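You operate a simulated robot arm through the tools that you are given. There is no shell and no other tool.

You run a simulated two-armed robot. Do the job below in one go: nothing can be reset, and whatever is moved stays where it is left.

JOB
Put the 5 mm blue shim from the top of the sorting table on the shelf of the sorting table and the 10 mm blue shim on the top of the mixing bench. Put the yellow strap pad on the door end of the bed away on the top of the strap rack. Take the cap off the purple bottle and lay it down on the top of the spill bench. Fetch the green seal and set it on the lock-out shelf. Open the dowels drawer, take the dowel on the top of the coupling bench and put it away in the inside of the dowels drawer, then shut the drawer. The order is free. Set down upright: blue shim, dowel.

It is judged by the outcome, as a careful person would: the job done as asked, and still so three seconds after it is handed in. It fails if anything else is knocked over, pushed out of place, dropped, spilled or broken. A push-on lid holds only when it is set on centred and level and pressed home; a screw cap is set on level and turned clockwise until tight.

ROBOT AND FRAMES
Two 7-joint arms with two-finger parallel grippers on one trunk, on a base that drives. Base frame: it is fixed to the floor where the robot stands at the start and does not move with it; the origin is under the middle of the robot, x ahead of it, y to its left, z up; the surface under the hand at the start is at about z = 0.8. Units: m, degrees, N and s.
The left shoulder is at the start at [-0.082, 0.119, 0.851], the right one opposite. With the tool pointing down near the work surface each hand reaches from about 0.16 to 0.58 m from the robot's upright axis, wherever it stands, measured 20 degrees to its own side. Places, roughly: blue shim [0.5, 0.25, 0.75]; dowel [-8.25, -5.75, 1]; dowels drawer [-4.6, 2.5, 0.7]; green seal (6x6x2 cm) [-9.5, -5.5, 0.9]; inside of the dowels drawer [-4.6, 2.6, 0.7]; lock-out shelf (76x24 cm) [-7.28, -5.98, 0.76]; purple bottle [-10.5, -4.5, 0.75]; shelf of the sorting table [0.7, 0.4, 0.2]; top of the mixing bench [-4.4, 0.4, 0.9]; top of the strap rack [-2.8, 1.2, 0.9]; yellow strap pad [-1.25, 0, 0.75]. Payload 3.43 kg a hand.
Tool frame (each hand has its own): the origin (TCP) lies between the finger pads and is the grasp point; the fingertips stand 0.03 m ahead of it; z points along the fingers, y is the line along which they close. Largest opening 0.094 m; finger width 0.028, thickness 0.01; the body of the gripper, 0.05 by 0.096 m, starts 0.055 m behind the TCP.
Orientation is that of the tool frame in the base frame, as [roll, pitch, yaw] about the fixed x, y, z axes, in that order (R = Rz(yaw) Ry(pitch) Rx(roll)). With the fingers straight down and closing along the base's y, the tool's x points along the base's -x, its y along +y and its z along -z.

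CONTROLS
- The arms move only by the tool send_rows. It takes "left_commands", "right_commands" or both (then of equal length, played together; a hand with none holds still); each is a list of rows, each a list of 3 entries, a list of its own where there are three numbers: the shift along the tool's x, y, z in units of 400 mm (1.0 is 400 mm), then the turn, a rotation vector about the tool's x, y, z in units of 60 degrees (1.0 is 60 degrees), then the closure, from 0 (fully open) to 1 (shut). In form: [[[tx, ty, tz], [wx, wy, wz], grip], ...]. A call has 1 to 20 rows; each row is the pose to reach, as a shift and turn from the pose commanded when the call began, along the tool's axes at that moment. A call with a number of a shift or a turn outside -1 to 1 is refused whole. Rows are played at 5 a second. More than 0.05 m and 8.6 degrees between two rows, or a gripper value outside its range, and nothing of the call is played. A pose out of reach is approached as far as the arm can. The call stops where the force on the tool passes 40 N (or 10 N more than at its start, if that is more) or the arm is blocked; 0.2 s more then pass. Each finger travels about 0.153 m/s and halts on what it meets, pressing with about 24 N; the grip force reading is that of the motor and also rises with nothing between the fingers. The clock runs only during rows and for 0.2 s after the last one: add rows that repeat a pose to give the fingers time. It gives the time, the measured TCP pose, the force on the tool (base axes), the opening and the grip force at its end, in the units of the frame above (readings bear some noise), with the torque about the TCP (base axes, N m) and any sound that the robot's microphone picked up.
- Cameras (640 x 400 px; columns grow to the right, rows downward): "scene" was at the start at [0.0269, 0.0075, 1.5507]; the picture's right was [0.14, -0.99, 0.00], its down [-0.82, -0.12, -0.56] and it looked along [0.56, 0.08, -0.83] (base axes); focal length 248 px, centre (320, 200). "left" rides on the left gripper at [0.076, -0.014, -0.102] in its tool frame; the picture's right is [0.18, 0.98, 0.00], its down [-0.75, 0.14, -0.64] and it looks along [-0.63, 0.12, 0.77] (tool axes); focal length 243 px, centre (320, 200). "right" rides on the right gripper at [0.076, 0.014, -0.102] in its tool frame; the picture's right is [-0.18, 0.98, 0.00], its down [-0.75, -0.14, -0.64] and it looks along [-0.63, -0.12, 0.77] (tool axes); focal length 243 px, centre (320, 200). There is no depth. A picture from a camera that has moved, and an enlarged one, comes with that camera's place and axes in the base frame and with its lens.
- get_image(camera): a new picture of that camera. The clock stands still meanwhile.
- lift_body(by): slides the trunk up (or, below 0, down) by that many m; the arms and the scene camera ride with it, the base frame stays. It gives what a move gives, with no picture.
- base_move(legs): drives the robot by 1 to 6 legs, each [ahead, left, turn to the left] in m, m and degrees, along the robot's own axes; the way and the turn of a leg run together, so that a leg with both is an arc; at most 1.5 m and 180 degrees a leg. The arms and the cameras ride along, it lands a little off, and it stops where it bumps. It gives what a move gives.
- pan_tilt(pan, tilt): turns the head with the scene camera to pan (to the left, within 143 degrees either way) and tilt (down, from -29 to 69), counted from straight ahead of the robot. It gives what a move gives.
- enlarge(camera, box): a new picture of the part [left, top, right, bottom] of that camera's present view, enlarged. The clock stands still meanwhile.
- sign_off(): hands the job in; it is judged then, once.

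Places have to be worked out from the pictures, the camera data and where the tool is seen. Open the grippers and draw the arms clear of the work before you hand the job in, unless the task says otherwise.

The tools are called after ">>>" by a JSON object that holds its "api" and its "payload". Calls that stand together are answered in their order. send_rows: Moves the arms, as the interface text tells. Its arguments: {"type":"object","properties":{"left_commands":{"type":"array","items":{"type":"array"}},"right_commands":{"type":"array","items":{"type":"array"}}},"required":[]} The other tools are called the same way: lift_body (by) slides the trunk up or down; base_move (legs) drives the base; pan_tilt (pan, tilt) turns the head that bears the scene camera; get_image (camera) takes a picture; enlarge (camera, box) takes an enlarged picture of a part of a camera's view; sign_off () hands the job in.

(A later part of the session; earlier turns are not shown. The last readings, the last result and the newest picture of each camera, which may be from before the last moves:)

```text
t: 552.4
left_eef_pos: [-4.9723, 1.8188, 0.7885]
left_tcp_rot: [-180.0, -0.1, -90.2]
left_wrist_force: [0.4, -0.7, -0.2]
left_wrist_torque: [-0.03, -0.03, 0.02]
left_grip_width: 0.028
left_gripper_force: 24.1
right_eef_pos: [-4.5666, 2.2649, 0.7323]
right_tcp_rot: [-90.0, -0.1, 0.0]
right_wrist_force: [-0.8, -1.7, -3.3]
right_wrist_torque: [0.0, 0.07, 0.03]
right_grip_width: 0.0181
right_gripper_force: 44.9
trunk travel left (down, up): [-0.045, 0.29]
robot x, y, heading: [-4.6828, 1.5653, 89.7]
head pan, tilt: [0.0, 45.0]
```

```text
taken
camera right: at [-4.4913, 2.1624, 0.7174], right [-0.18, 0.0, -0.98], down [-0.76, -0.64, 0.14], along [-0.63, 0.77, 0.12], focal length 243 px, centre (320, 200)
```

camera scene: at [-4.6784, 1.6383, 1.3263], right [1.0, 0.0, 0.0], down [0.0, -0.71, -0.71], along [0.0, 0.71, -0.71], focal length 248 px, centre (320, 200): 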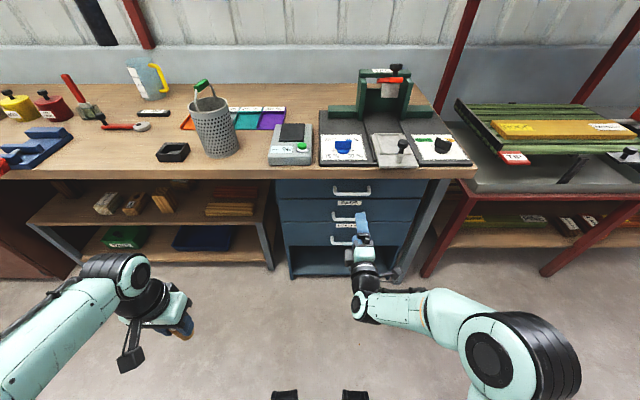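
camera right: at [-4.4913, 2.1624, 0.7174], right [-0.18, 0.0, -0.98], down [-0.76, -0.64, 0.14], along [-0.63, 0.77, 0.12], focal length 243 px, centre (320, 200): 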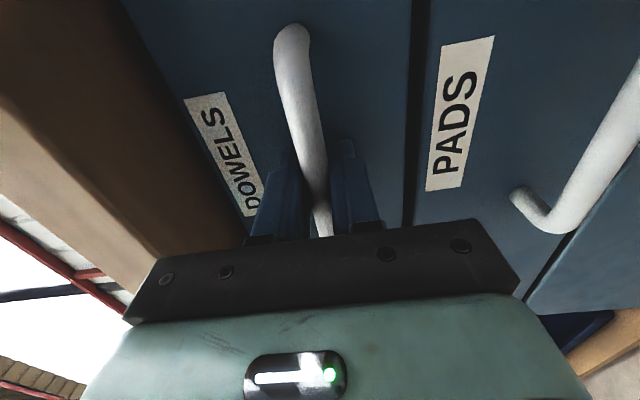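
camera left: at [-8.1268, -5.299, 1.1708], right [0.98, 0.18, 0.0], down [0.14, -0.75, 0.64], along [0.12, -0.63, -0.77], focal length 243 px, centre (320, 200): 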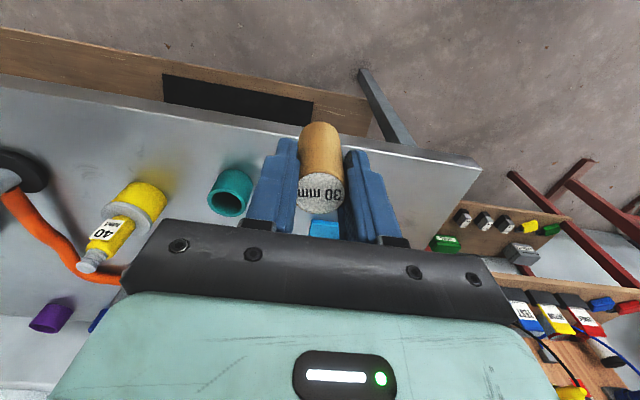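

The bar is gripped (1.8 cm). I pull by driving back gently, 10 cm first.

>>> {"api": "base_move", "payload": {"legs": [[-0.1, 0, 0]]}}

>>> {"api": "enlarge", "payload": {"camera": "scene", "box": [240, 130, 460, 290]}}

```text
t: 553.6
left_eef_pos: [-4.9736, 1.7219, 0.7874]
left_tcp_rot: [180.0, 0.1, -90.3]
left_wrist_force: [-0.2, 0.1, -1.3]
left_wrist_torque: [0.0, -0.02, 0.0]
left_grip_width: 0.0281
left_gripper_force: 24.4
right_eef_pos: [-4.5671, 2.1677, 0.7327]
right_tcp_rot: [-90.0, -0.1, -0.1]
right_wrist_force: [-3.6, -0.6, -5.5]
right_wrist_torque: [0.04, 0.13, 0.52]
right_grip_width: 0.0187
right_gripper_force: 44.9
trunk travel left (down, up): [-0.045, 0.29]
robot x, y, heading: [-4.678, 1.4651, 89.5]
head pan, tilt: [0.0, 45.0]
```

```text
2.50 times, centred on (350, 210) of scene
camera zoom: at [-4.679, 1.5405, 1.3262], right [1.0, 0.0, 0.0], down [0.0, -0.71, -0.71], along [0.0, 0.71, -0.71], focal length 620 px, centre (245, 175)
```

zoom: 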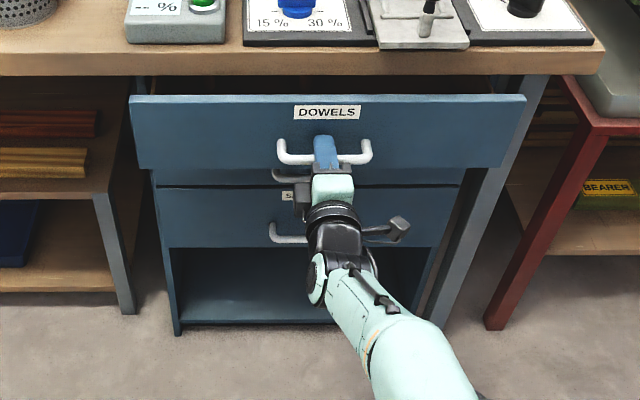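

The drawer is sliding out. I pull it 18 cm more.

>>> {"api": "base_move", "payload": {"legs": [[-0.18, 0, 0]]}}

>>> {"api": "get_image", "payload": {"camera": "scene"}}

>>> {"api": "enlarge", "payload": {"camera": "scene", "box": [220, 130, 440, 290]}}

```text
t: 555.1
left_eef_pos: [-4.9749, 1.5413, 0.7891]
left_tcp_rot: [-180.0, 0.0, -90.2]
left_wrist_force: [0.4, -0.5, 0.1]
left_wrist_torque: [0.02, 0.01, 0.01]
left_grip_width: 0.0284
left_gripper_force: 23.6
right_eef_pos: [-4.567, 1.9874, 0.7321]
right_tcp_rot: [-90.0, -0.1, -0.3]
right_wrist_force: [5.8, 0.9, -2.4]
right_wrist_torque: [0.01, 0.06, 0.14]
right_grip_width: 0.0184
right_gripper_force: 44.2
trunk travel left (down, up): [-0.045, 0.29]
robot x, y, heading: [-4.6786, 1.2844, 89.7]
head pan, tilt: [0.0, 45.0]
```

```text
taken
camera scene: at [-4.6789, 1.3606, 1.3262], right [1.0, 0.0, 0.0], down [0.0, -0.71, -0.71], along [0.0, 0.71, -0.71], focal length 248 px, centre (320, 200)
```

scene: 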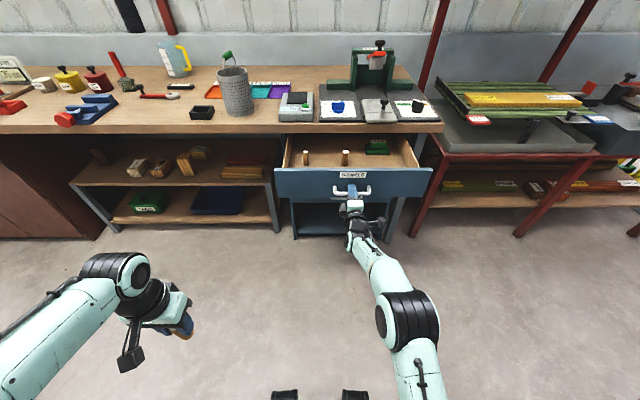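

```text
2.50 times, centred on (330, 210) of scene
camera zoom: at [-4.6789, 1.3606, 1.3262], right [1.0, 0.0, 0.0], down [0.0, -0.71, -0.71], along [0.0, 0.71, -0.71], focal length 620 px, centre (295, 175)
```

zoom: 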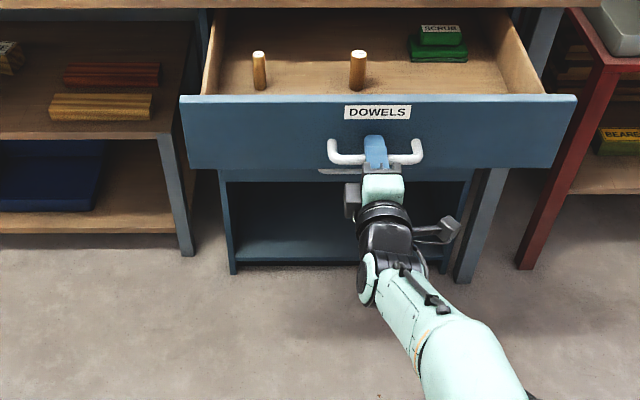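

The drawer is open 28 cm, with two dowels standing and a scrub pad inside. There is free room between the dowels at about (-4.655,2.105). I release the handle and bring the right hand back to its side.

>>> {"api": "send_rows", "payload": {"right_commands": [[[0, 0, 0], [0, 0, 0], 0.6], [[0, 0, 0], [0, 0, 0], 0.3], [[0, 0, 0], [0, 0, 0], 0.2], [[0, 0, -0.06], [0, 0, 0], 0.2], [[0, 0, -0.15], [0, 0, 0], 0.2], [[0, 0, -0.25], [0, 0, 0], 0.2], [[0, 0, -0.3], [0, 0, 0], 0.2], [[0, 0, -0.3], [0, 0, 0], 0.2]]}}

>>> {"api": "send_rows", "payload": {"right_commands": [[[0, -0.02, -0.05], [-0.072, 0.072, 0.072], 0.2], [[0, -0.04, -0.1], [-0.144, 0.144, 0.144], 0.2], [[0, -0.06, -0.15], [-0.216, 0.216, 0.216], 0.2], [[0, -0.08, -0.2], [-0.288, 0.288, 0.288], 0.2], [[0, -0.1, -0.25], [-0.36, 0.36, 0.36], 0.2], [[0, -0.12, -0.3], [-0.433, 0.433, 0.433], 0.2], [[0, -0.135, -0.34], [-0.505, 0.505, 0.505], 0.2], [[0, -0.15, -0.375], [-0.577, 0.577, 0.577], 0.2], [[0, -0.15, -0.375], [-0.577, 0.577, 0.577], 0.2]]}}

>>> {"api": "send_rows", "payload": {"right_commands": [[[0.04, -0.013, -0.035], [-0.072, 0.072, 0.072], 0], [[0.083, -0.027, -0.07], [-0.144, 0.144, 0.144], 0], [[0.125, -0.04, -0.105], [-0.216, 0.216, 0.216], 0], [[0.167, -0.054, -0.14], [-0.288, 0.288, 0.288], 0], [[0.21, -0.068, -0.177], [-0.36, 0.36, 0.36], 0], [[0.25, -0.08, -0.21], [-0.433, 0.433, 0.433], 0], [[0.292, -0.095, -0.248], [-0.505, 0.505, 0.505], 0], [[0.3335, -0.1085, -0.2835], [-0.577, 0.577, 0.577], 0], [[0.3335, -0.1085, -0.2835], [-0.577, 0.577, 0.577], 0]]}}

>>> {"api": "get_image", "payload": {"camera": "scene"}}

```text
t: 556.9
left_eef_pos: [-4.9737, 1.5412, 0.7883]
left_tcp_rot: [179.9, 0.0, -90.1]
left_wrist_force: [-0.1, 0.5, -0.9]
left_wrist_torque: [0.03, 0.04, 0.01]
left_grip_width: 0.0282
left_gripper_force: 23.8
right_eef_pos: [-4.5665, 1.8669, 0.7289]
right_tcp_rot: [-89.8, -0.1, -0.2]
right_wrist_force: [-0.4, -0.1, 0.2]
right_wrist_torque: [0.03, -0.03, 0.0]
right_grip_width: 0.0752
right_gripper_force: 0.1
trunk travel left (down, up): [-0.045, 0.29]
robot x, y, heading: [-4.6778, 1.2857, 89.7]
head pan, tilt: [0.0, 45.0]
```

```text
t: 558.9
left_eef_pos: [-4.9742, 1.5418, 0.7877]
left_tcp_rot: [179.9, 0.0, -90.3]
left_wrist_force: [-0.1, 0.6, -0.1]
left_wrist_torque: [0.01, 0.01, -0.02]
left_grip_width: 0.028
left_gripper_force: 23.1
right_eef_pos: [-4.5687, 1.7174, 0.7932]
right_tcp_rot: [-134.9, 19.4, -45.3]
right_wrist_force: [0.9, -0.5, 1.1]
right_wrist_torque: [0.01, 0.02, 0.0]
right_grip_width: 0.0752
right_gripper_force: 0.0
trunk travel left (down, up): [-0.045, 0.29]
robot x, y, heading: [-4.6806, 1.2862, 89.9]
head pan, tilt: [0.0, 45.0]
```

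```text
t: 560.9
left_eef_pos: [-4.9746, 1.5418, 0.7878]
left_tcp_rot: [-179.9, 0.0, -90.2]
left_wrist_force: [0.5, 0.4, -0.3]
left_wrist_torque: [-0.04, -0.01, -0.03]
left_grip_width: 0.0278
left_gripper_force: 23.9
right_eef_pos: [-4.4905, 1.566, 0.8528]
right_tcp_rot: [-179.8, 0.1, -90.3]
right_wrist_force: [-0.7, -0.4, 0.3]
right_wrist_torque: [0.04, 0.01, 0.01]
right_grip_width: 0.094
right_gripper_force: 0.0
trunk travel left (down, up): [-0.045, 0.29]
robot x, y, heading: [-4.6748, 1.2839, 90.0]
head pan, tilt: [0.0, 45.0]
```

```text
taken
camera scene: at [-4.6796, 1.3605, 1.3262], right [1.0, 0.0, 0.0], down [0.0, -0.71, -0.71], along [0.0, 0.71, -0.71], focal length 248 px, centre (320, 200)
```

scene: 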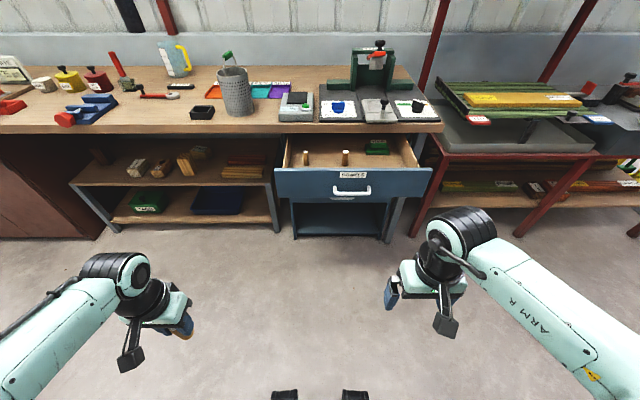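

I raise the trunk 0.18 m, move forward 0.3 m and right 0.175 m, so that the left hand can reach into the drawer from above.

>>> {"api": "lift_body", "payload": {"by": 0.18}}

>>> {"api": "base_move", "payload": {"legs": [[0.3, -0.175, 0]]}}

>>> {"api": "pan_tilt", "payload": {"pan": 8, "tilt": 52}}

>>> {"api": "get_image", "payload": {"camera": "scene"}}

>>> {"api": "enlarge", "payload": {"camera": "scene", "box": [200, 120, 400, 260]}}

>>> {"api": "get_image", "payload": {"camera": "left"}}

```text
t: 562.9
left_eef_pos: [-4.9744, 1.5404, 0.9672]
left_tcp_rot: [179.9, -0.1, -90.2]
left_wrist_force: [1.2, 0.0, -0.1]
left_wrist_torque: [-0.02, -0.03, -0.01]
left_grip_width: 0.0279
left_gripper_force: 24.1
right_eef_pos: [-4.4896, 1.5674, 1.0321]
right_tcp_rot: [-180.0, -0.1, -90.2]
right_wrist_force: [0.0, -0.1, -0.1]
right_wrist_torque: [-0.01, 0.0, 0.02]
right_grip_width: 0.0942
right_gripper_force: 0.1
trunk travel left (down, up): [-0.225, 0.11]
robot x, y, heading: [-4.6779, 1.2871, 89.6]
head pan, tilt: [0.0, 45.0]
```

```text
t: 565.1
left_eef_pos: [-4.8003, 1.8337, 0.9679]
left_tcp_rot: [-180.0, 0.0, -90.1]
left_wrist_force: [-0.3, -1.6, 0.4]
left_wrist_torque: [0.02, -0.02, -0.01]
left_grip_width: 0.0281
left_gripper_force: 23.9
right_eef_pos: [-4.3153, 1.8605, 1.033]
right_tcp_rot: [-179.9, 0.1, -90.1]
right_wrist_force: [0.0, 0.8, -0.2]
right_wrist_torque: [-0.02, 0.02, 0.02]
right_grip_width: 0.0937
right_gripper_force: 0.1
trunk travel left (down, up): [-0.225, 0.11]
robot x, y, heading: [-4.5041, 1.5771, 90.0]
head pan, tilt: [0.0, 45.0]
```

```text
t: 565.8
left_eef_pos: [-4.8014, 1.8325, 0.9677]
left_tcp_rot: [180.0, 0.0, -90.0]
left_wrist_force: [-0.2, 0.0, 0.2]
left_wrist_torque: [-0.02, 0.0, 0.03]
left_grip_width: 0.028
left_gripper_force: 24.0
right_eef_pos: [-4.3162, 1.8604, 1.0324]
right_tcp_rot: [-179.9, 0.1, -90.1]
right_wrist_force: [0.6, -0.1, -0.4]
right_wrist_torque: [-0.01, -0.02, 0.02]
right_grip_width: 0.0938
right_gripper_force: 0.1
trunk travel left (down, up): [-0.225, 0.11]
robot x, y, heading: [-4.5084, 1.5778, 89.8]
head pan, tilt: [8.0, 52.0]
```

```text
taken
camera scene: at [-4.5164, 1.6064, 1.5039], right [0.99, 0.14, 0.0], down [0.11, -0.78, -0.62], along [-0.08, 0.61, -0.79], focal length 248 px, centre (320, 200)
```

scene: 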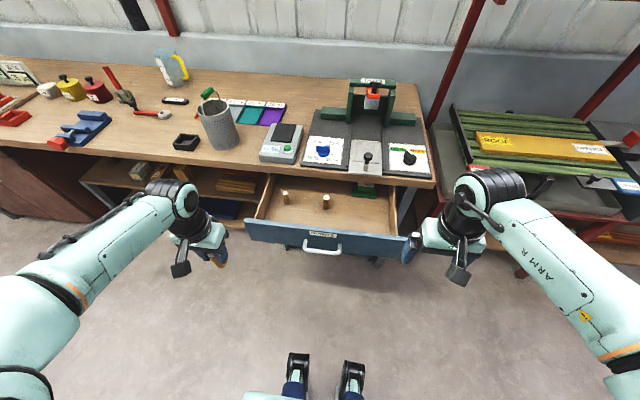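

```text
2.86 times, centred on (300, 190) of scene
camera zoom: at [-4.5164, 1.6064, 1.5039], right [0.99, 0.14, 0.0], down [0.11, -0.78, -0.62], along [-0.08, 0.61, -0.79], focal length 708 px, centre (377, 229)
```

zoom: 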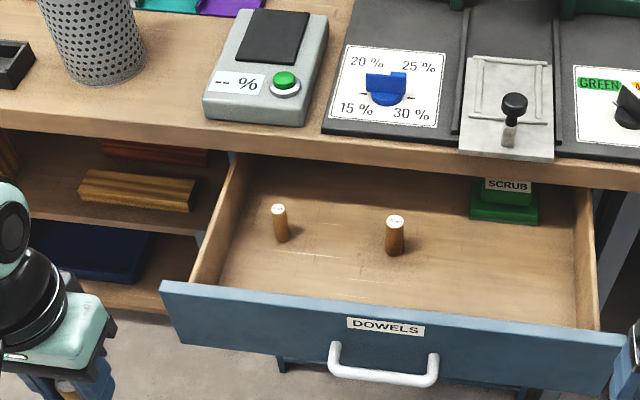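

```text
taken
camera left: at [-4.7877, 1.7555, 1.0708], right [-0.98, -0.18, 0.0], down [-0.14, 0.75, 0.64], along [-0.12, 0.63, -0.77], focal length 243 px, centre (320, 200)
```

left: 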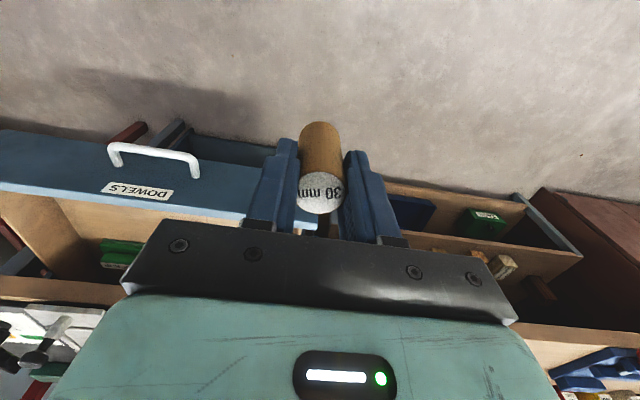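

The drawer floor is at z≈0.70, and the two dowels stand at (-4.73,2.18) and (-4.57,2.19). I will set mine at (-4.65,2.115). I move 6 cm closer and bring the dowel over that spot.

>>> {"api": "base_move", "payload": {"legs": [[0.06, 0, 0]]}}

>>> {"api": "send_rows", "payload": {"left_commands": [[[-0.07, -0.05, 0.0], [0, 0, 0], 1], [[-0.14, -0.1, 0.0], [0, 0, 0], 1], [[-0.22, -0.15, 0.0], [0, 0, 0], 1], [[-0.3, -0.2, 0.0], [0, 0, 0], 1], [[-0.38, -0.26, 0.0], [0, 0, 0], 1], [[-0.46, -0.32, 0.02], [0, 0, 0], 1], [[-0.52, -0.375, 0.05], [0, 0, 0], 1], [[-0.555, -0.375, 0.095], [0, 0, 0], 1], [[-0.555, -0.375, 0.095], [0, 0, 0], 1]]}}

>>> {"api": "get_image", "payload": {"camera": "left"}}

>>> {"api": "enlarge", "payload": {"camera": "scene", "box": [200, 120, 400, 260]}}

```text
t: 566.8
left_eef_pos: [-4.8001, 1.8967, 0.9667]
left_tcp_rot: [180.0, 0.0, -90.0]
left_wrist_force: [0.4, 0.1, -1.7]
left_wrist_torque: [0.0, -0.01, 0.02]
left_grip_width: 0.0282
left_gripper_force: 23.7
right_eef_pos: [-4.3166, 1.9218, 1.0322]
right_tcp_rot: [-179.9, 0.0, -90.1]
right_wrist_force: [0.2, 0.2, 0.7]
right_wrist_torque: [0.0, 0.01, 0.02]
right_grip_width: 0.0939
right_gripper_force: 0.0
trunk travel left (down, up): [-0.225, 0.11]
robot x, y, heading: [-4.5061, 1.6407, 89.8]
head pan, tilt: [8.0, 52.0]
```

```text
t: 568.8
left_eef_pos: [-4.6493, 2.1179, 0.9304]
left_tcp_rot: [180.0, 0.0, -90.0]
left_wrist_force: [-0.6, 0.4, 0.0]
left_wrist_torque: [0.0, 0.03, -0.02]
left_grip_width: 0.0278
left_gripper_force: 23.7
right_eef_pos: [-4.3153, 1.9217, 1.0318]
right_tcp_rot: [-179.9, 0.1, -90.1]
right_wrist_force: [0.1, 0.3, 0.8]
right_wrist_torque: [0.0, -0.01, 0.0]
right_grip_width: 0.0941
right_gripper_force: 0.1
trunk travel left (down, up): [-0.225, 0.11]
robot x, y, heading: [-4.5056, 1.6425, 90.1]
head pan, tilt: [8.0, 52.0]
```

```text
taken
camera left: at [-4.6357, 2.0402, 1.0326], right [-0.98, -0.18, 0.0], down [-0.14, 0.75, 0.64], along [-0.12, 0.63, -0.77], focal length 243 px, centre (320, 200)
```

left: 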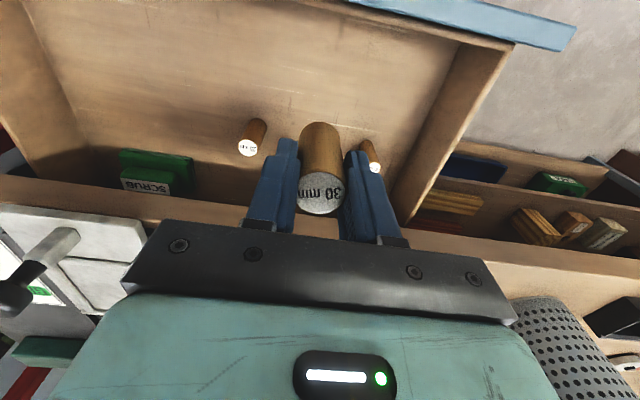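

```text
2.86 times, centred on (300, 190) of scene
camera zoom: at [-4.5161, 1.6679, 1.5039], right [0.99, 0.14, 0.0], down [0.11, -0.78, -0.62], along [-0.08, 0.61, -0.79], focal length 708 px, centre (377, 229)
```

zoom: 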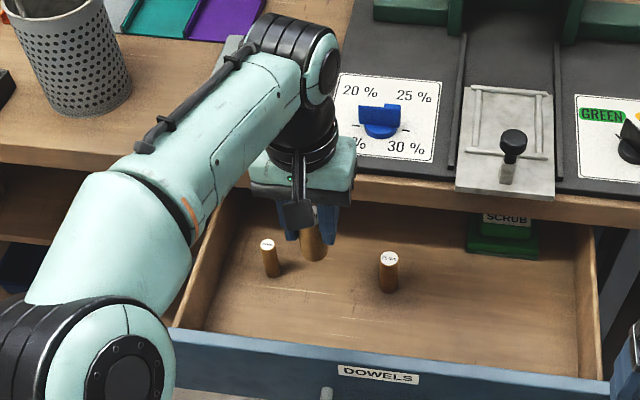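

The spot below is free. I shift 1.5 cm toward me for bench clearance and lower the dowel into the drawer.

>>> {"api": "send_rows", "payload": {"left_commands": [[[0.02, 0, 0.05], [0, 0, 0], 1], [[0.0425, 0, 0.12], [0, 0, 0], 1], [[0.0425, 0, 0.2], [0, 0, 0], 1], [[0.0425, 0, 0.28], [0, 0, 0], 1], [[0.0425, 0, 0.35], [0, 0, 0], 1], [[0.0425, 0, 0.39], [0, 0, 0], 1], [[0.0425, 0, 0.39], [0, 0, 0], 1]]}}

>>> {"api": "get_image", "payload": {"camera": "left"}}

>>> {"api": "enlarge", "payload": {"camera": "scene", "box": [200, 120, 400, 260]}}

```text
t: 570.4
left_eef_pos: [-4.6479, 2.1011, 0.7753]
left_tcp_rot: [180.0, 0.0, -90.0]
left_wrist_force: [0.2, 0.3, -1.2]
left_wrist_torque: [-0.01, 0.02, 0.01]
left_grip_width: 0.0283
left_gripper_force: 23.8
right_eef_pos: [-4.3161, 1.9216, 1.0322]
right_tcp_rot: [-179.9, 0.0, -90.1]
right_wrist_force: [0.0, -0.3, -0.3]
right_wrist_torque: [-0.02, 0.0, 0.03]
right_grip_width: 0.0938
right_gripper_force: 0.0
trunk travel left (down, up): [-0.225, 0.11]
robot x, y, heading: [-4.5044, 1.6385, 90.0]
head pan, tilt: [8.0, 52.0]
```

```text
taken
camera left: at [-4.636, 2.0225, 0.8769], right [-0.98, -0.18, 0.0], down [-0.14, 0.75, 0.64], along [-0.12, 0.63, -0.77], focal length 243 px, centre (320, 200)
```

left: 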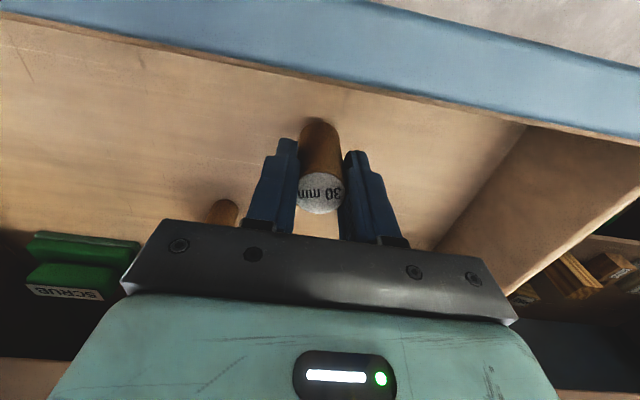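

```text
2.86 times, centred on (300, 190) of scene
camera zoom: at [-4.5163, 1.6681, 1.5039], right [0.99, 0.14, 0.0], down [0.11, -0.78, -0.62], along [-0.08, 0.61, -0.79], focal length 708 px, centre (377, 229)
```

zoom: 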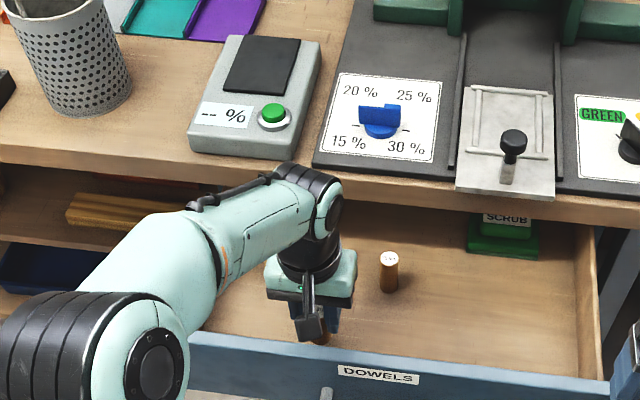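

No contact yet. I lower on in small steps.

>>> {"api": "send_rows", "payload": {"left_commands": [[[0, 0, 0.01], [0, 0, 0], 1], [[0, 0, 0.018], [0, 0, 0], 1], [[0, 0, 0.026], [0, 0, 0], 1], [[0, 0, 0.034], [0, 0, 0], 1], [[0, 0, 0.034], [0, 0, 0], 1]]}}

```text
t: 571.6
left_eef_pos: [-4.6499, 2.0985, 0.7621]
left_tcp_rot: [-180.0, 0.1, -89.9]
left_wrist_force: [-0.3, -0.9, 7.1]
left_wrist_torque: [-0.15, 0.09, -0.02]
left_grip_width: 0.0283
left_gripper_force: 24.1
right_eef_pos: [-4.3169, 1.9204, 1.0334]
right_tcp_rot: [-179.9, 0.1, -90.1]
right_wrist_force: [-1.3, 0.1, 0.0]
right_wrist_torque: [-0.01, -0.02, 0.02]
right_grip_width: 0.0941
right_gripper_force: 0.0
trunk travel left (down, up): [-0.225, 0.11]
robot x, y, heading: [-4.5089, 1.6405, 89.6]
head pan, tilt: [8.0, 52.0]
```

Touched (7 N). I open gently and rise straight up.

>>> {"api": "send_rows", "payload": {"left_commands": [[[0, 0, 0], [0, 0, 0], 0.65], [[0, 0, 0], [0, 0, 0], 0.5], [[0, 0, 0], [0, 0, 0], 0.42], [[0, 0, 0], [0, 0, 0], 0.42], [[0, 0, -0.04], [0, 0, 0], 0.42], [[0, 0, -0.12], [0, 0, 0], 0.42], [[0, 0, -0.22], [0, 0, 0], 0.42], [[0, 0, -0.33], [0, 0, 0], 0.42], [[0, 0, -0.44], [0, 0, 0], 0.42], [[0, 0, -0.5], [0, 0, 0], 0.42], [[0, 0, -0.5], [0, 0, 0], 0.42]]}}

>>> {"api": "get_image", "payload": {"camera": "left"}}

>>> {"api": "enlarge", "payload": {"camera": "scene", "box": [200, 120, 400, 260]}}

```text
t: 574.0
left_eef_pos: [-4.6501, 2.0994, 0.9583]
left_tcp_rot: [180.0, 0.0, -90.1]
left_wrist_force: [0.0, 0.1, -0.1]
left_wrist_torque: [-0.01, -0.03, -0.01]
left_grip_width: 0.0545
left_gripper_force: 0.1
right_eef_pos: [-4.316, 1.9218, 1.0319]
right_tcp_rot: [-179.9, 0.1, -90.0]
right_wrist_force: [-0.2, -0.5, -0.3]
right_wrist_torque: [0.02, -0.02, 0.0]
right_grip_width: 0.0941
right_gripper_force: 0.1
trunk travel left (down, up): [-0.225, 0.11]
robot x, y, heading: [-4.5015, 1.6386, 89.8]
head pan, tilt: [8.0, 52.0]
```

```text
taken
camera left: at [-4.6382, 2.023, 1.0614], right [-0.98, -0.18, 0.0], down [-0.14, 0.75, 0.64], along [-0.12, 0.63, -0.77], focal length 243 px, centre (320, 200)
```

left: 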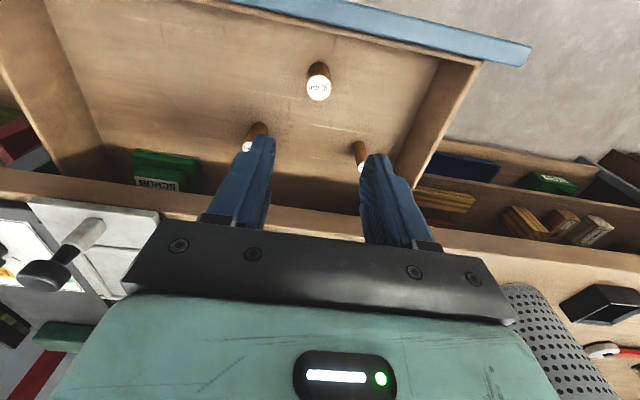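

```text
2.86 times, centred on (300, 190) of scene
camera zoom: at [-4.5163, 1.6682, 1.5038], right [0.99, 0.14, 0.0], down [0.11, -0.78, -0.62], along [-0.08, 0.61, -0.79], focal length 708 px, centre (377, 229)
```

zoom: 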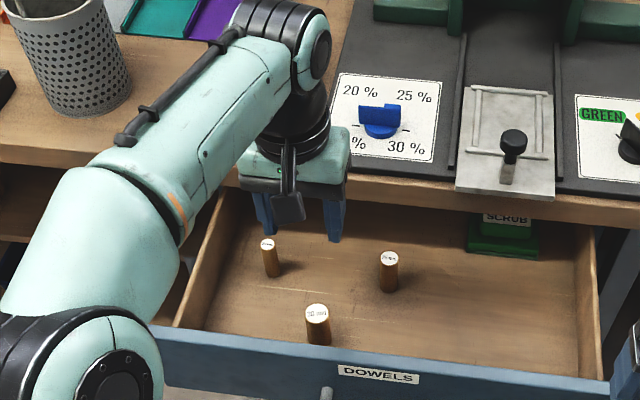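

The dowel stands upright beside the others. Now I shut the drawer: the left hand goes back to its side, I back up, lower the trunk, and turn the right hand forward again.

>>> {"api": "send_rows", "payload": {"left_commands": [[[0.1, 0.02, 0], [0, 0, 0], 0.3], [[0.2, 0.06, 0], [0, 0, 0], 0.2], [[0.3, 0.12, 0], [0, 0, 0], 0.1], [[0.4, 0.2, 0], [0, 0, 0], 0], [[0.48, 0.28, 0], [0, 0, 0], 0], [[0.54, 0.36, 0], [0, 0, 0], 0], [[0.54, 0.36, 0], [0, 0, 0], 0]]}}

>>> {"api": "base_move", "payload": {"legs": [[-0.35, 0.175, 0]]}}

>>> {"api": "lift_body", "payload": {"by": -0.18}}

>>> {"api": "send_rows", "payload": {"right_commands": [[[-0.04, 0, 0.02], [0.072, -0.072, -0.072], 0], [[-0.08, 0, 0.04], [0.144, -0.144, -0.144], 0], [[-0.12, 0, 0.06], [0.216, -0.216, -0.216], 0], [[-0.16, 0, 0.08], [0.288, -0.288, -0.288], 0], [[-0.2, 0, 0.09], [0.36, -0.36, -0.36], 0], [[-0.23, 0, 0.1], [0.433, -0.433, -0.433], 0], [[-0.25, 0, 0.1], [0.505, -0.505, -0.505], 0], [[-0.27, 0, 0.1], [0.577, -0.577, -0.577], 0], [[-0.27, 0, 0.1], [0.577, -0.577, -0.577], 0]]}}

>>> {"api": "send_rows", "payload": {"right_commands": [[[-0.02, 0, 0.03], [0.072, -0.072, -0.072], 0], [[-0.04, 0, 0.06], [0.144, -0.144, -0.144], 0], [[-0.06, 0, 0.1], [0.216, -0.216, -0.216], 0], [[-0.08, 0, 0.14], [0.288, -0.288, -0.288], 0], [[-0.1, 0, 0.17], [0.36, -0.36, -0.36], 0], [[-0.12, -0.002, 0.2], [0.433, -0.433, -0.433], 0], [[-0.13, -0.003, 0.22], [0.505, -0.505, -0.505], 0], [[-0.14, -0.004, 0.24], [0.577, -0.577, -0.577], 0], [[-0.14, -0.004, 0.24], [0.577, -0.577, -0.577], 0]]}}

>>> {"api": "pan_tilt", "payload": {"pan": 0, "tilt": 45}}

>>> {"api": "get_image", "payload": {"camera": "scene"}}

>>> {"api": "get_image", "payload": {"camera": "right"}}

```text
refused: row 4 steps farther than a row can; nothing moved
```

```text
t: 576.4
left_eef_pos: [-4.8296, 1.7531, 0.9583]
left_tcp_rot: [180.0, 0.0, -90.5]
left_wrist_force: [-0.5, -0.4, -0.3]
left_wrist_torque: [0.02, 0.05, -0.01]
left_grip_width: 0.0543
left_gripper_force: 0.0
right_eef_pos: [-4.4953, 1.5701, 1.0325]
right_tcp_rot: [-179.9, 0.0, -90.6]
right_wrist_force: [0.2, -0.4, -1.1]
right_wrist_torque: [0.03, -0.02, 0.03]
right_grip_width: 0.094
right_gripper_force: 0.1
trunk travel left (down, up): [-0.225, 0.11]
robot x, y, heading: [-4.6858, 1.2914, 89.6]
head pan, tilt: [8.0, 52.0]
```

```text
t: 578.4
left_eef_pos: [-4.8287, 1.7534, 0.7785]
left_tcp_rot: [180.0, 0.1, -90.7]
left_wrist_force: [0.4, -0.9, -0.5]
left_wrist_torque: [-0.04, -0.04, 0.0]
left_grip_width: 0.0544
left_gripper_force: 0.1
right_eef_pos: [-4.4954, 1.5709, 0.8531]
right_tcp_rot: [-180.0, 0.1, -90.6]
right_wrist_force: [0.0, -0.2, -0.4]
right_wrist_torque: [0.0, -0.01, 0.0]
right_grip_width: 0.0942
right_gripper_force: 0.1
trunk travel left (down, up): [-0.045, 0.29]
robot x, y, heading: [-4.6913, 1.2898, 89.6]
head pan, tilt: [8.0, 52.0]
```

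```text
t: 580.4
left_eef_pos: [-4.829, 1.7533, 0.7774]
left_tcp_rot: [-180.0, 0.0, -90.5]
left_wrist_force: [-0.4, -0.2, 0.3]
left_wrist_torque: [0.02, -0.01, 0.01]
left_grip_width: 0.0544
left_gripper_force: 0.0
right_eef_pos: [-4.4937, 1.678, 0.8117]
right_tcp_rot: [-134.8, 19.4, -45.6]
right_wrist_force: [0.3, 0.7, -0.3]
right_wrist_torque: [-0.03, -0.01, -0.03]
right_grip_width: 0.094
right_gripper_force: 0.1
trunk travel left (down, up): [-0.045, 0.29]
robot x, y, heading: [-4.6879, 1.2832, 89.4]
head pan, tilt: [8.0, 52.0]
```

```text
t: 582.4
left_eef_pos: [-4.8301, 1.7539, 0.7781]
left_tcp_rot: [180.0, 0.0, -90.6]
left_wrist_force: [-0.5, -0.1, 0.5]
left_wrist_torque: [-0.01, 0.0, -0.01]
left_grip_width: 0.0543
left_gripper_force: 0.0
right_eef_pos: [-4.4958, 1.7809, 0.7691]
right_tcp_rot: [-89.9, -0.1, -0.6]
right_wrist_force: [0.1, 0.0, 0.4]
right_wrist_torque: [0.02, -0.03, 0.02]
right_grip_width: 0.094
right_gripper_force: 0.0
trunk travel left (down, up): [-0.045, 0.29]
robot x, y, heading: [-4.6871, 1.2912, 89.4]
head pan, tilt: [8.0, 52.0]
```

```text
t: 583.1
left_eef_pos: [-4.8282, 1.7532, 0.7781]
left_tcp_rot: [-180.0, 0.0, -90.5]
left_wrist_force: [-0.2, 0.7, -0.2]
left_wrist_torque: [-0.02, 0.04, -0.01]
left_grip_width: 0.0545
left_gripper_force: 0.1
right_eef_pos: [-4.4959, 1.7807, 0.7679]
right_tcp_rot: [-90.0, 0.0, -0.7]
right_wrist_force: [-0.6, -0.9, -0.3]
right_wrist_torque: [-0.03, 0.0, 0.04]
right_grip_width: 0.094
right_gripper_force: 0.0
trunk travel left (down, up): [-0.045, 0.29]
robot x, y, heading: [-4.6901, 1.2917, 89.3]
head pan, tilt: [0.0, 45.0]
```

```text
taken
camera scene: at [-4.6868, 1.3654, 1.3262], right [1.0, -0.01, 0.0], down [-0.01, -0.71, -0.71], along [0.01, 0.71, -0.71], focal length 248 px, centre (320, 200)
```

scene: 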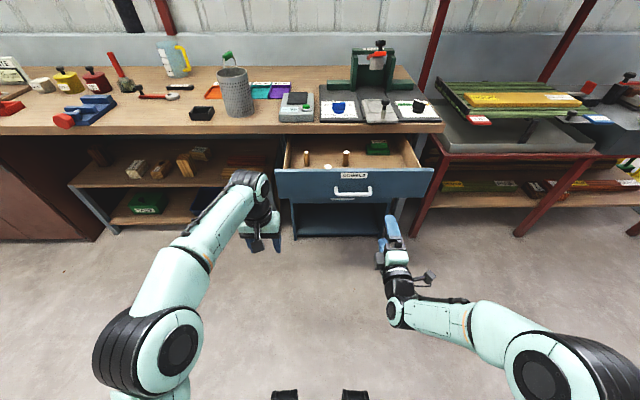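

```text
taken
camera right: at [-4.4222, 1.6768, 0.7539], right [-0.18, 0.0, -0.98], down [-0.76, -0.63, 0.14], along [-0.62, 0.77, 0.12], focal length 243 px, centre (320, 200)
```

right: 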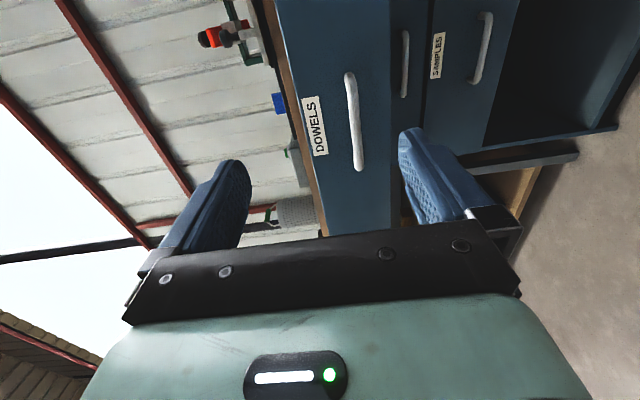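

The left retraction had been refused for a step too long, though nothing was touched. I retract it now and bring the right hand onto the handle.

>>> {"api": "send_rows", "payload": {"left_commands": [[[0.08, 0, -0.02], [0, 0, 0], 0.3], [[0.16, 0.03, -0.05], [0, 0, 0], 0.2], [[0.24, 0.08, -0.08], [0, 0, 0], 0.1], [[0.32, 0.13, -0.1], [0, 0, 0], 0], [[0.4, 0.18, -0.1], [0, 0, 0], 0], [[0.47, 0.25, -0.1], [0, 0, 0], 0], [[0.52, 0.32, -0.1], [0, 0, 0], 0], [[0.52, 0.32, -0.1], [0, 0, 0], 0]]}}

>>> {"api": "send_rows", "payload": {"right_commands": [[[-0.06, 0.03, 0.03], [0, 0, 0], 0.2], [[-0.12, 0.06, 0.06], [0, 0, 0], 0.2], [[-0.1725, 0.0875, 0.1], [0, 0, 0], 0.2], [[-0.1725, 0.0875, 0.2], [0, 0, 0], 0.2], [[-0.1725, 0.0875, 0.3], [0, 0, 0], 0.2], [[-0.1725, 0.0875, 0.4], [0, 0, 0], 0.2], [[-0.1725, 0.0875, 0.46], [0, 0, 0], 0.2], [[-0.1725, 0.0875, 0.46], [0, 0, 0], 0.2]]}}

>>> {"api": "get_image", "payload": {"camera": "right"}}

>>> {"api": "enlarge", "payload": {"camera": "scene", "box": [240, 120, 460, 280]}}

```text
t: 584.9
left_eef_pos: [-4.9564, 1.5444, 0.8184]
left_tcp_rot: [179.9, 0.1, -90.6]
left_wrist_force: [-0.4, -0.4, -0.8]
left_wrist_torque: [0.0, 0.02, -0.01]
left_grip_width: 0.0941
left_gripper_force: 0.0
right_eef_pos: [-4.4981, 1.7815, 0.7683]
right_tcp_rot: [-90.0, -0.1, -0.6]
right_wrist_force: [0.3, -0.4, 0.6]
right_wrist_torque: [0.02, -0.02, -0.02]
right_grip_width: 0.094
right_gripper_force: 0.0
trunk travel left (down, up): [-0.045, 0.29]
robot x, y, heading: [-4.6892, 1.2915, 89.4]
head pan, tilt: [0.0, 45.0]
```

```text
t: 586.7
left_eef_pos: [-4.957, 1.5441, 0.8188]
left_tcp_rot: [180.0, 0.0, -90.6]
left_wrist_force: [0.2, 0.3, -0.4]
left_wrist_torque: [0.01, 0.02, 0.01]
left_grip_width: 0.0941
left_gripper_force: 0.1
right_eef_pos: [-4.5635, 1.9659, 0.7321]
right_tcp_rot: [-89.9, 0.0, -0.7]
right_wrist_force: [-0.2, 0.4, 0.0]
right_wrist_torque: [-0.01, 0.03, 0.01]
right_grip_width: 0.075
right_gripper_force: 0.0
trunk travel left (down, up): [-0.045, 0.29]
robot x, y, heading: [-4.687, 1.2928, 89.4]
head pan, tilt: [0.0, 45.0]
```

```text
taken
camera right: at [-4.4893, 1.8624, 0.7167], right [-0.18, 0.0, -0.98], down [-0.76, -0.63, 0.14], along [-0.62, 0.77, 0.12], focal length 243 px, centre (320, 200)
```

right: 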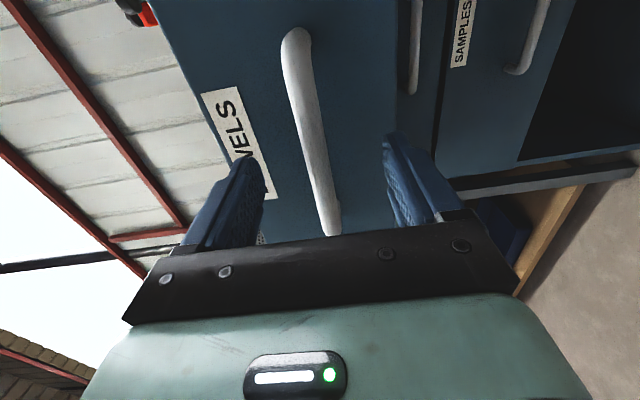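

```text
2.50 times, centred on (350, 200) of scene
camera zoom: at [-4.6867, 1.3654, 1.3262], right [1.0, -0.01, 0.0], down [-0.01, -0.71, -0.71], along [0.01, 0.71, -0.71], focal length 620 px, centre (245, 200)
```

zoom: 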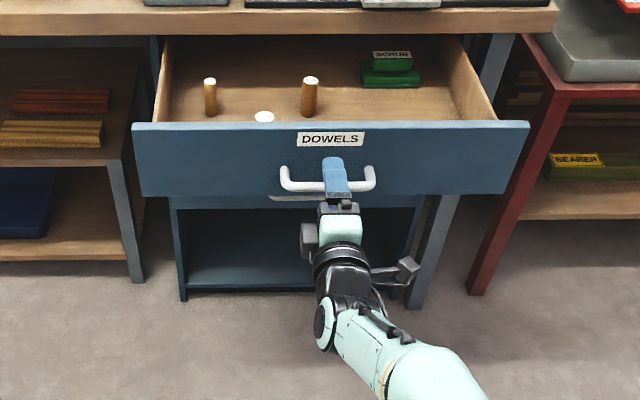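

Good position on the bar. I advance slightly, grip it, and push the drawer in by driving forward slowly in two legs.

>>> {"api": "send_rows", "payload": {"right_commands": [[[0, 0, 0.03], [0, 0, 0], 0.3], [[0, 0, 0.04], [0, 0, 0], 0.6], [[0, 0, 0.04], [0, 0, 0], 1], [[0, 0, 0.04], [0, 0, 0], 1], [[0, 0, 0.04], [0, 0, 0], 1]]}}

>>> {"api": "base_move", "payload": {"legs": [[0.12, 0, 0]]}}

>>> {"api": "enlarge", "payload": {"camera": "scene", "box": [240, 100, 460, 280]}}

```text
t: 587.9
left_eef_pos: [-4.9586, 1.5447, 0.8176]
left_tcp_rot: [179.9, 0.0, -90.5]
left_wrist_force: [0.2, -0.6, 0.2]
left_wrist_torque: [0.02, -0.01, 0.02]
left_grip_width: 0.094
left_gripper_force: 0.1
right_eef_pos: [-4.564, 1.9812, 0.7326]
right_tcp_rot: [-90.0, -0.1, -0.6]
right_wrist_force: [0.4, 0.1, -1.1]
right_wrist_torque: [-0.03, 0.14, 0.06]
right_grip_width: 0.0138
right_gripper_force: 44.5
trunk travel left (down, up): [-0.045, 0.29]
robot x, y, heading: [-4.6884, 1.2909, 89.6]
head pan, tilt: [0.0, 45.0]
```

```text
t: 589.2
left_eef_pos: [-4.9564, 1.6631, 0.8176]
left_tcp_rot: [179.9, 0.0, -90.5]
left_wrist_force: [0.8, -0.2, -0.9]
left_wrist_torque: [0.03, -0.01, 0.0]
left_grip_width: 0.0938
left_gripper_force: 0.0
right_eef_pos: [-4.5624, 2.102, 0.7324]
right_tcp_rot: [-90.0, -0.1, -0.5]
right_wrist_force: [-0.8, 0.0, -1.0]
right_wrist_torque: [-0.05, 0.2, -0.48]
right_grip_width: 0.014
right_gripper_force: 45.0
trunk travel left (down, up): [-0.045, 0.29]
robot x, y, heading: [-4.6895, 1.4102, 89.6]
head pan, tilt: [0.0, 45.0]
```

```text
2.22 times, centred on (350, 190) of scene
camera zoom: at [-4.6857, 1.4851, 1.3262], right [1.0, -0.01, 0.0], down [-0.01, -0.71, -0.71], along [0.01, 0.71, -0.71], focal length 551 px, centre (253, 222)
```

zoom: 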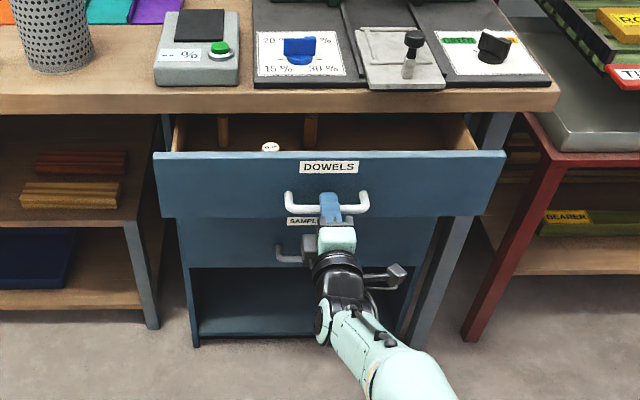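

The dowels still stand. I push on to nearly shut.

>>> {"api": "base_move", "payload": {"legs": [[0.145, 0, 0]]}}

>>> {"api": "send_rows", "payload": {"right_commands": [[[0, 0, 0.01], [0, 0, 0], 1], [[0, 0, 0.02], [0, 0, 0], 1], [[0, 0, 0.03], [0, 0, 0], 1], [[0, 0, 0.04], [0, 0, 0], 1], [[0, 0, 0.05], [0, 0, 0], 1], [[0, 0, 0.05], [0, 0, 0], 1]]}}

>>> {"api": "enlarge", "payload": {"camera": "scene", "box": [240, 100, 460, 280]}}

```text
t: 590.5
left_eef_pos: [-4.9555, 1.8034, 0.8179]
left_tcp_rot: [180.0, 0.1, -90.3]
left_wrist_force: [1.4, 0.1, 0.5]
left_wrist_torque: [0.04, -0.03, -0.01]
left_grip_width: 0.0939
left_gripper_force: 0.1
right_eef_pos: [-4.5636, 2.2428, 0.732]
right_tcp_rot: [-90.0, -0.1, -0.4]
right_wrist_force: [1.2, -0.1, 1.3]
right_wrist_torque: [-0.01, 0.2, -0.54]
right_grip_width: 0.0139
right_gripper_force: 45.1
trunk travel left (down, up): [-0.045, 0.29]
robot x, y, heading: [-4.6841, 1.5526, 89.2]
head pan, tilt: [0.0, 45.0]
```

```text
t: 591.7
left_eef_pos: [-4.9552, 1.801, 0.8188]
left_tcp_rot: [-180.0, 0.3, -90.4]
left_wrist_force: [0.4, -0.4, -0.1]
left_wrist_torque: [-0.01, 0.01, -0.01]
left_grip_width: 0.0941
left_gripper_force: 0.0
right_eef_pos: [-4.5646, 2.2578, 0.7326]
right_tcp_rot: [-90.0, -0.1, -0.5]
right_wrist_force: [1.4, -25.5, 4.3]
right_wrist_torque: [0.08, 0.06, 0.57]
right_grip_width: 0.0138
right_gripper_force: 44.9
trunk travel left (down, up): [-0.045, 0.29]
robot x, y, heading: [-4.6861, 1.5505, 89.6]
head pan, tilt: [0.0, 45.0]
stopped in row 5 (right hand): the force on the tool passed its limit at 46 N (the readings are from after the stop); the commanded pose is now the measured one
```

```text
2.22 times, centred on (350, 190) of scene
camera zoom: at [-4.6846, 1.622, 1.3265], right [1.0, -0.01, 0.0], down [-0.01, -0.71, -0.71], along [0.01, 0.71, -0.71], focal length 551 px, centre (253, 222)
```

zoom: 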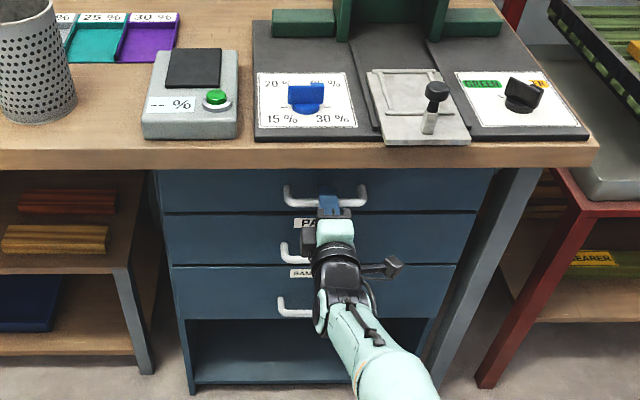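

The drawer stopped hard at the shut position (46 N). I release the handle, back the hand off, and check that it stays shut.

>>> {"api": "send_rows", "payload": {"right_commands": [[[0, 0, 0], [0, 0, 0], 0.6], [[0, 0, 0], [0, 0, 0], 0.3], [[0, 0, 0], [0, 0, 0], 0.2], [[0, 0, 0], [0, 0, 0], 0.2], [[0, 0, -0.06], [0, 0, 0], 0.2], [[0, 0, -0.15], [0, 0, 0], 0.2], [[0, 0, -0.25], [0, 0, 0], 0.2], [[0, 0, -0.35], [0, 0, 0], 0.2], [[0, 0, -0.35], [0, 0, 0], 0.2]]}}

>>> {"api": "base_move", "payload": {"legs": [[-0.35, 0, 0]]}}

>>> {"api": "get_image", "payload": {"camera": "scene"}}

>>> {"api": "enlarge", "payload": {"camera": "scene", "box": [240, 100, 440, 260]}}

```text
t: 593.7
left_eef_pos: [-4.956, 1.8044, 0.8179]
left_tcp_rot: [180.0, 0.0, -90.5]
left_wrist_force: [-0.3, -0.8, 0.3]
left_wrist_torque: [-0.04, -0.02, 0.0]
left_grip_width: 0.094
left_gripper_force: 0.1
right_eef_pos: [-4.5657, 2.117, 0.7275]
right_tcp_rot: [-90.2, -0.2, -0.4]
right_wrist_force: [-0.1, -0.1, 0.6]
right_wrist_torque: [-0.03, 0.01, 0.0]
right_grip_width: 0.0754
right_gripper_force: 0.0
trunk travel left (down, up): [-0.045, 0.29]
robot x, y, heading: [-4.6827, 1.5501, 89.6]
head pan, tilt: [0.0, 45.0]
```

```text
t: 595.9
left_eef_pos: [-4.9582, 1.4553, 0.8185]
left_tcp_rot: [-180.0, 0.0, -90.3]
left_wrist_force: [0.0, -0.5, -0.7]
left_wrist_torque: [0.0, -0.02, -0.02]
left_grip_width: 0.0938
left_gripper_force: 0.1
right_eef_pos: [-4.5698, 1.7687, 0.7286]
right_tcp_rot: [-90.2, 0.0, -0.3]
right_wrist_force: [0.8, 0.5, 1.2]
right_wrist_torque: [-0.03, 0.03, 0.01]
right_grip_width: 0.0749
right_gripper_force: 0.0
trunk travel left (down, up): [-0.045, 0.29]
robot x, y, heading: [-4.6868, 1.201, 89.8]
head pan, tilt: [0.0, 45.0]
```

```text
taken
camera scene: at [-4.6871, 1.277, 1.3262], right [1.0, -0.01, 0.0], down [0.0, -0.71, -0.71], along [0.0, 0.71, -0.71], focal length 248 px, centre (320, 200)
```

scene: 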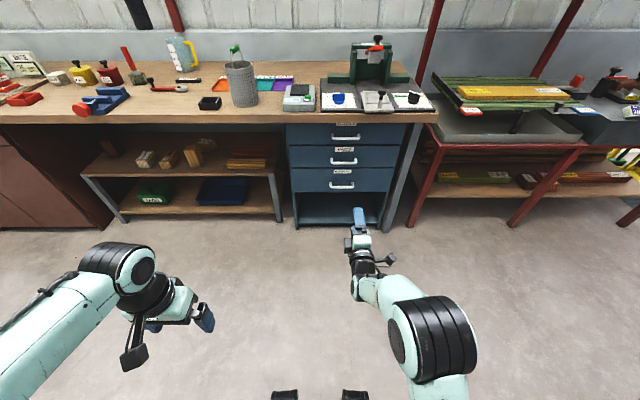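

```text
2.50 times, centred on (340, 180) of scene
camera zoom: at [-4.6871, 1.277, 1.3262], right [1.0, -0.01, 0.0], down [0.0, -0.71, -0.71], along [0.0, 0.71, -0.71], focal length 620 px, centre (270, 250)
```

zoom: 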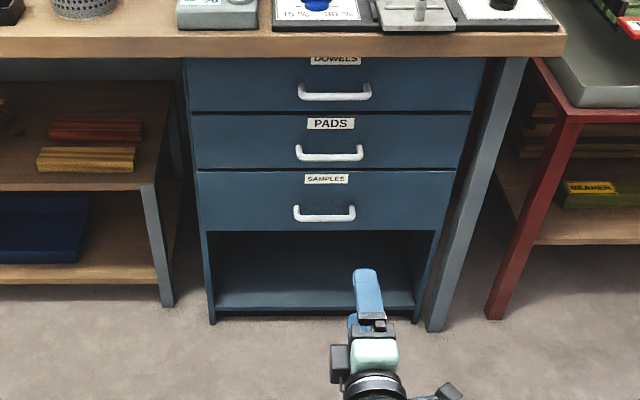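

The drawer is shut. I open the right gripper fully and take a last look back at the mixing bench.

>>> {"api": "send_rows", "payload": {"right_commands": [[[0, 0, 0], [0, 0, 0], 0.0], [[0, 0, 0], [0, 0, 0], 0.0], [[0, 0, 0], [0, 0, 0], 0.0]]}}

>>> {"api": "lift_body", "payload": {"by": 0.23}}

>>> {"api": "pan_tilt", "payload": {"pan": 143, "tilt": 40}}

>>> {"api": "get_image", "payload": {"camera": "scene"}}

>>> {"api": "pan_tilt", "payload": {"pan": -110, "tilt": 20}}

>>> {"api": "get_image", "payload": {"camera": "scene"}}

```text
t: 596.7
left_eef_pos: [-4.9594, 1.4555, 0.8183]
left_tcp_rot: [180.0, 0.0, -90.2]
left_wrist_force: [0.8, -0.5, 0.4]
left_wrist_torque: [0.0, -0.02, -0.02]
left_grip_width: 0.094
left_gripper_force: 0.0
right_eef_pos: [-4.5688, 1.7695, 0.7277]
right_tcp_rot: [-90.2, -0.1, -0.3]
right_wrist_force: [-0.3, -0.3, 0.0]
right_wrist_torque: [0.04, -0.01, -0.02]
right_grip_width: 0.094
right_gripper_force: 0.2
trunk travel left (down, up): [-0.045, 0.29]
robot x, y, heading: [-4.6872, 1.2046, 89.7]
head pan, tilt: [0.0, 45.0]
```

```text
t: 599.1
left_eef_pos: [-4.9582, 1.454, 1.0478]
left_tcp_rot: [180.0, 0.1, -90.4]
left_wrist_force: [0.4, -0.7, -0.8]
left_wrist_torque: [-0.01, -0.01, 0.03]
left_grip_width: 0.0943
left_gripper_force: 0.1
right_eef_pos: [-4.5691, 1.769, 0.9571]
right_tcp_rot: [-90.2, -0.1, -0.3]
right_wrist_force: [0.1, 0.1, 0.5]
right_wrist_torque: [0.0, 0.01, -0.02]
right_grip_width: 0.094
right_gripper_force: 0.1
trunk travel left (down, up): [-0.275, 0.06]
robot x, y, heading: [-4.6857, 1.202, 89.8]
head pan, tilt: [0.0, 45.0]
```

```text
t: 601.4
left_eef_pos: [-4.9571, 1.4544, 1.048]
left_tcp_rot: [-180.0, 0.0, -90.3]
left_wrist_force: [0.3, -0.1, 0.7]
left_wrist_torque: [0.01, 0.01, 0.0]
left_grip_width: 0.0939
left_gripper_force: 0.0
right_eef_pos: [-4.5696, 1.7691, 0.9567]
right_tcp_rot: [-90.3, -0.2, -0.2]
right_wrist_force: [0.4, -0.4, 0.9]
right_wrist_torque: [0.0, -0.02, 0.02]
right_grip_width: 0.0939
right_gripper_force: 0.1
trunk travel left (down, up): [-0.275, 0.06]
robot x, y, heading: [-4.6853, 1.2025, 90.0]
head pan, tilt: [143.0, 40.0]
```

```text
taken
camera scene: at [-4.7393, 1.0883, 1.5723], right [-0.8, 0.61, 0.0], down [0.39, 0.51, -0.77], along [-0.46, -0.61, -0.64], focal length 248 px, centre (320, 200)
```

scene: 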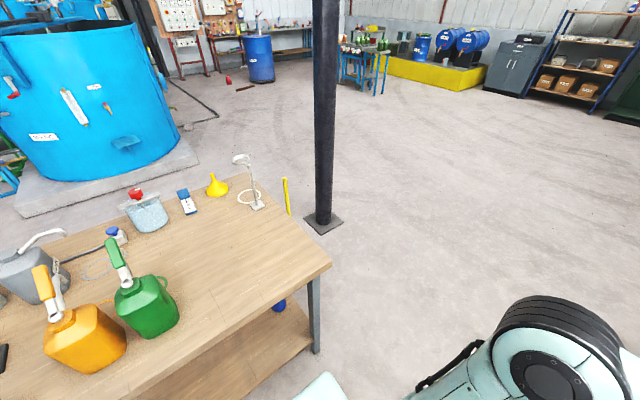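

```text
t: 604.9
left_eef_pos: [-4.9581, 1.4553, 1.0479]
left_tcp_rot: [-180.0, 0.1, -90.4]
left_wrist_force: [-0.2, 0.3, 0.1]
left_wrist_torque: [0.0, 0.03, -0.01]
left_grip_width: 0.0941
left_gripper_force: 0.0
right_eef_pos: [-4.569, 1.7693, 0.9561]
right_tcp_rot: [-90.2, -0.1, -0.3]
right_wrist_force: [0.2, -0.5, 0.5]
right_wrist_torque: [-0.03, 0.04, 0.0]
right_grip_width: 0.094
right_gripper_force: 0.1
trunk travel left (down, up): [-0.275, 0.06]
robot x, y, heading: [-4.6859, 1.2062, 89.8]
head pan, tilt: [-110.0, 20.0]
```

```text
taken
camera scene: at [-4.6004, 1.1236, 1.6037], right [-0.35, -0.94, 0.0], down [-0.32, 0.12, -0.94], along [0.88, -0.33, -0.34], focal length 248 px, centre (320, 200)
```

scene: 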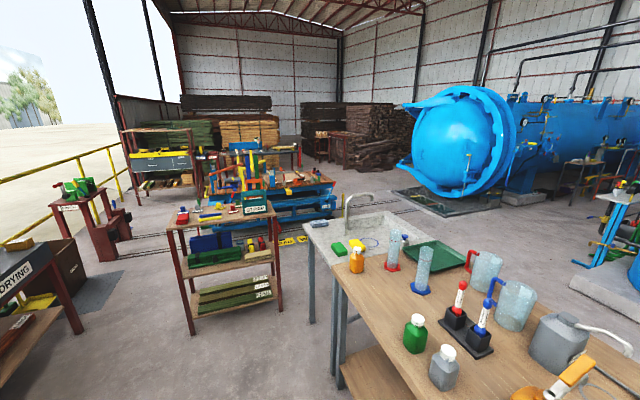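

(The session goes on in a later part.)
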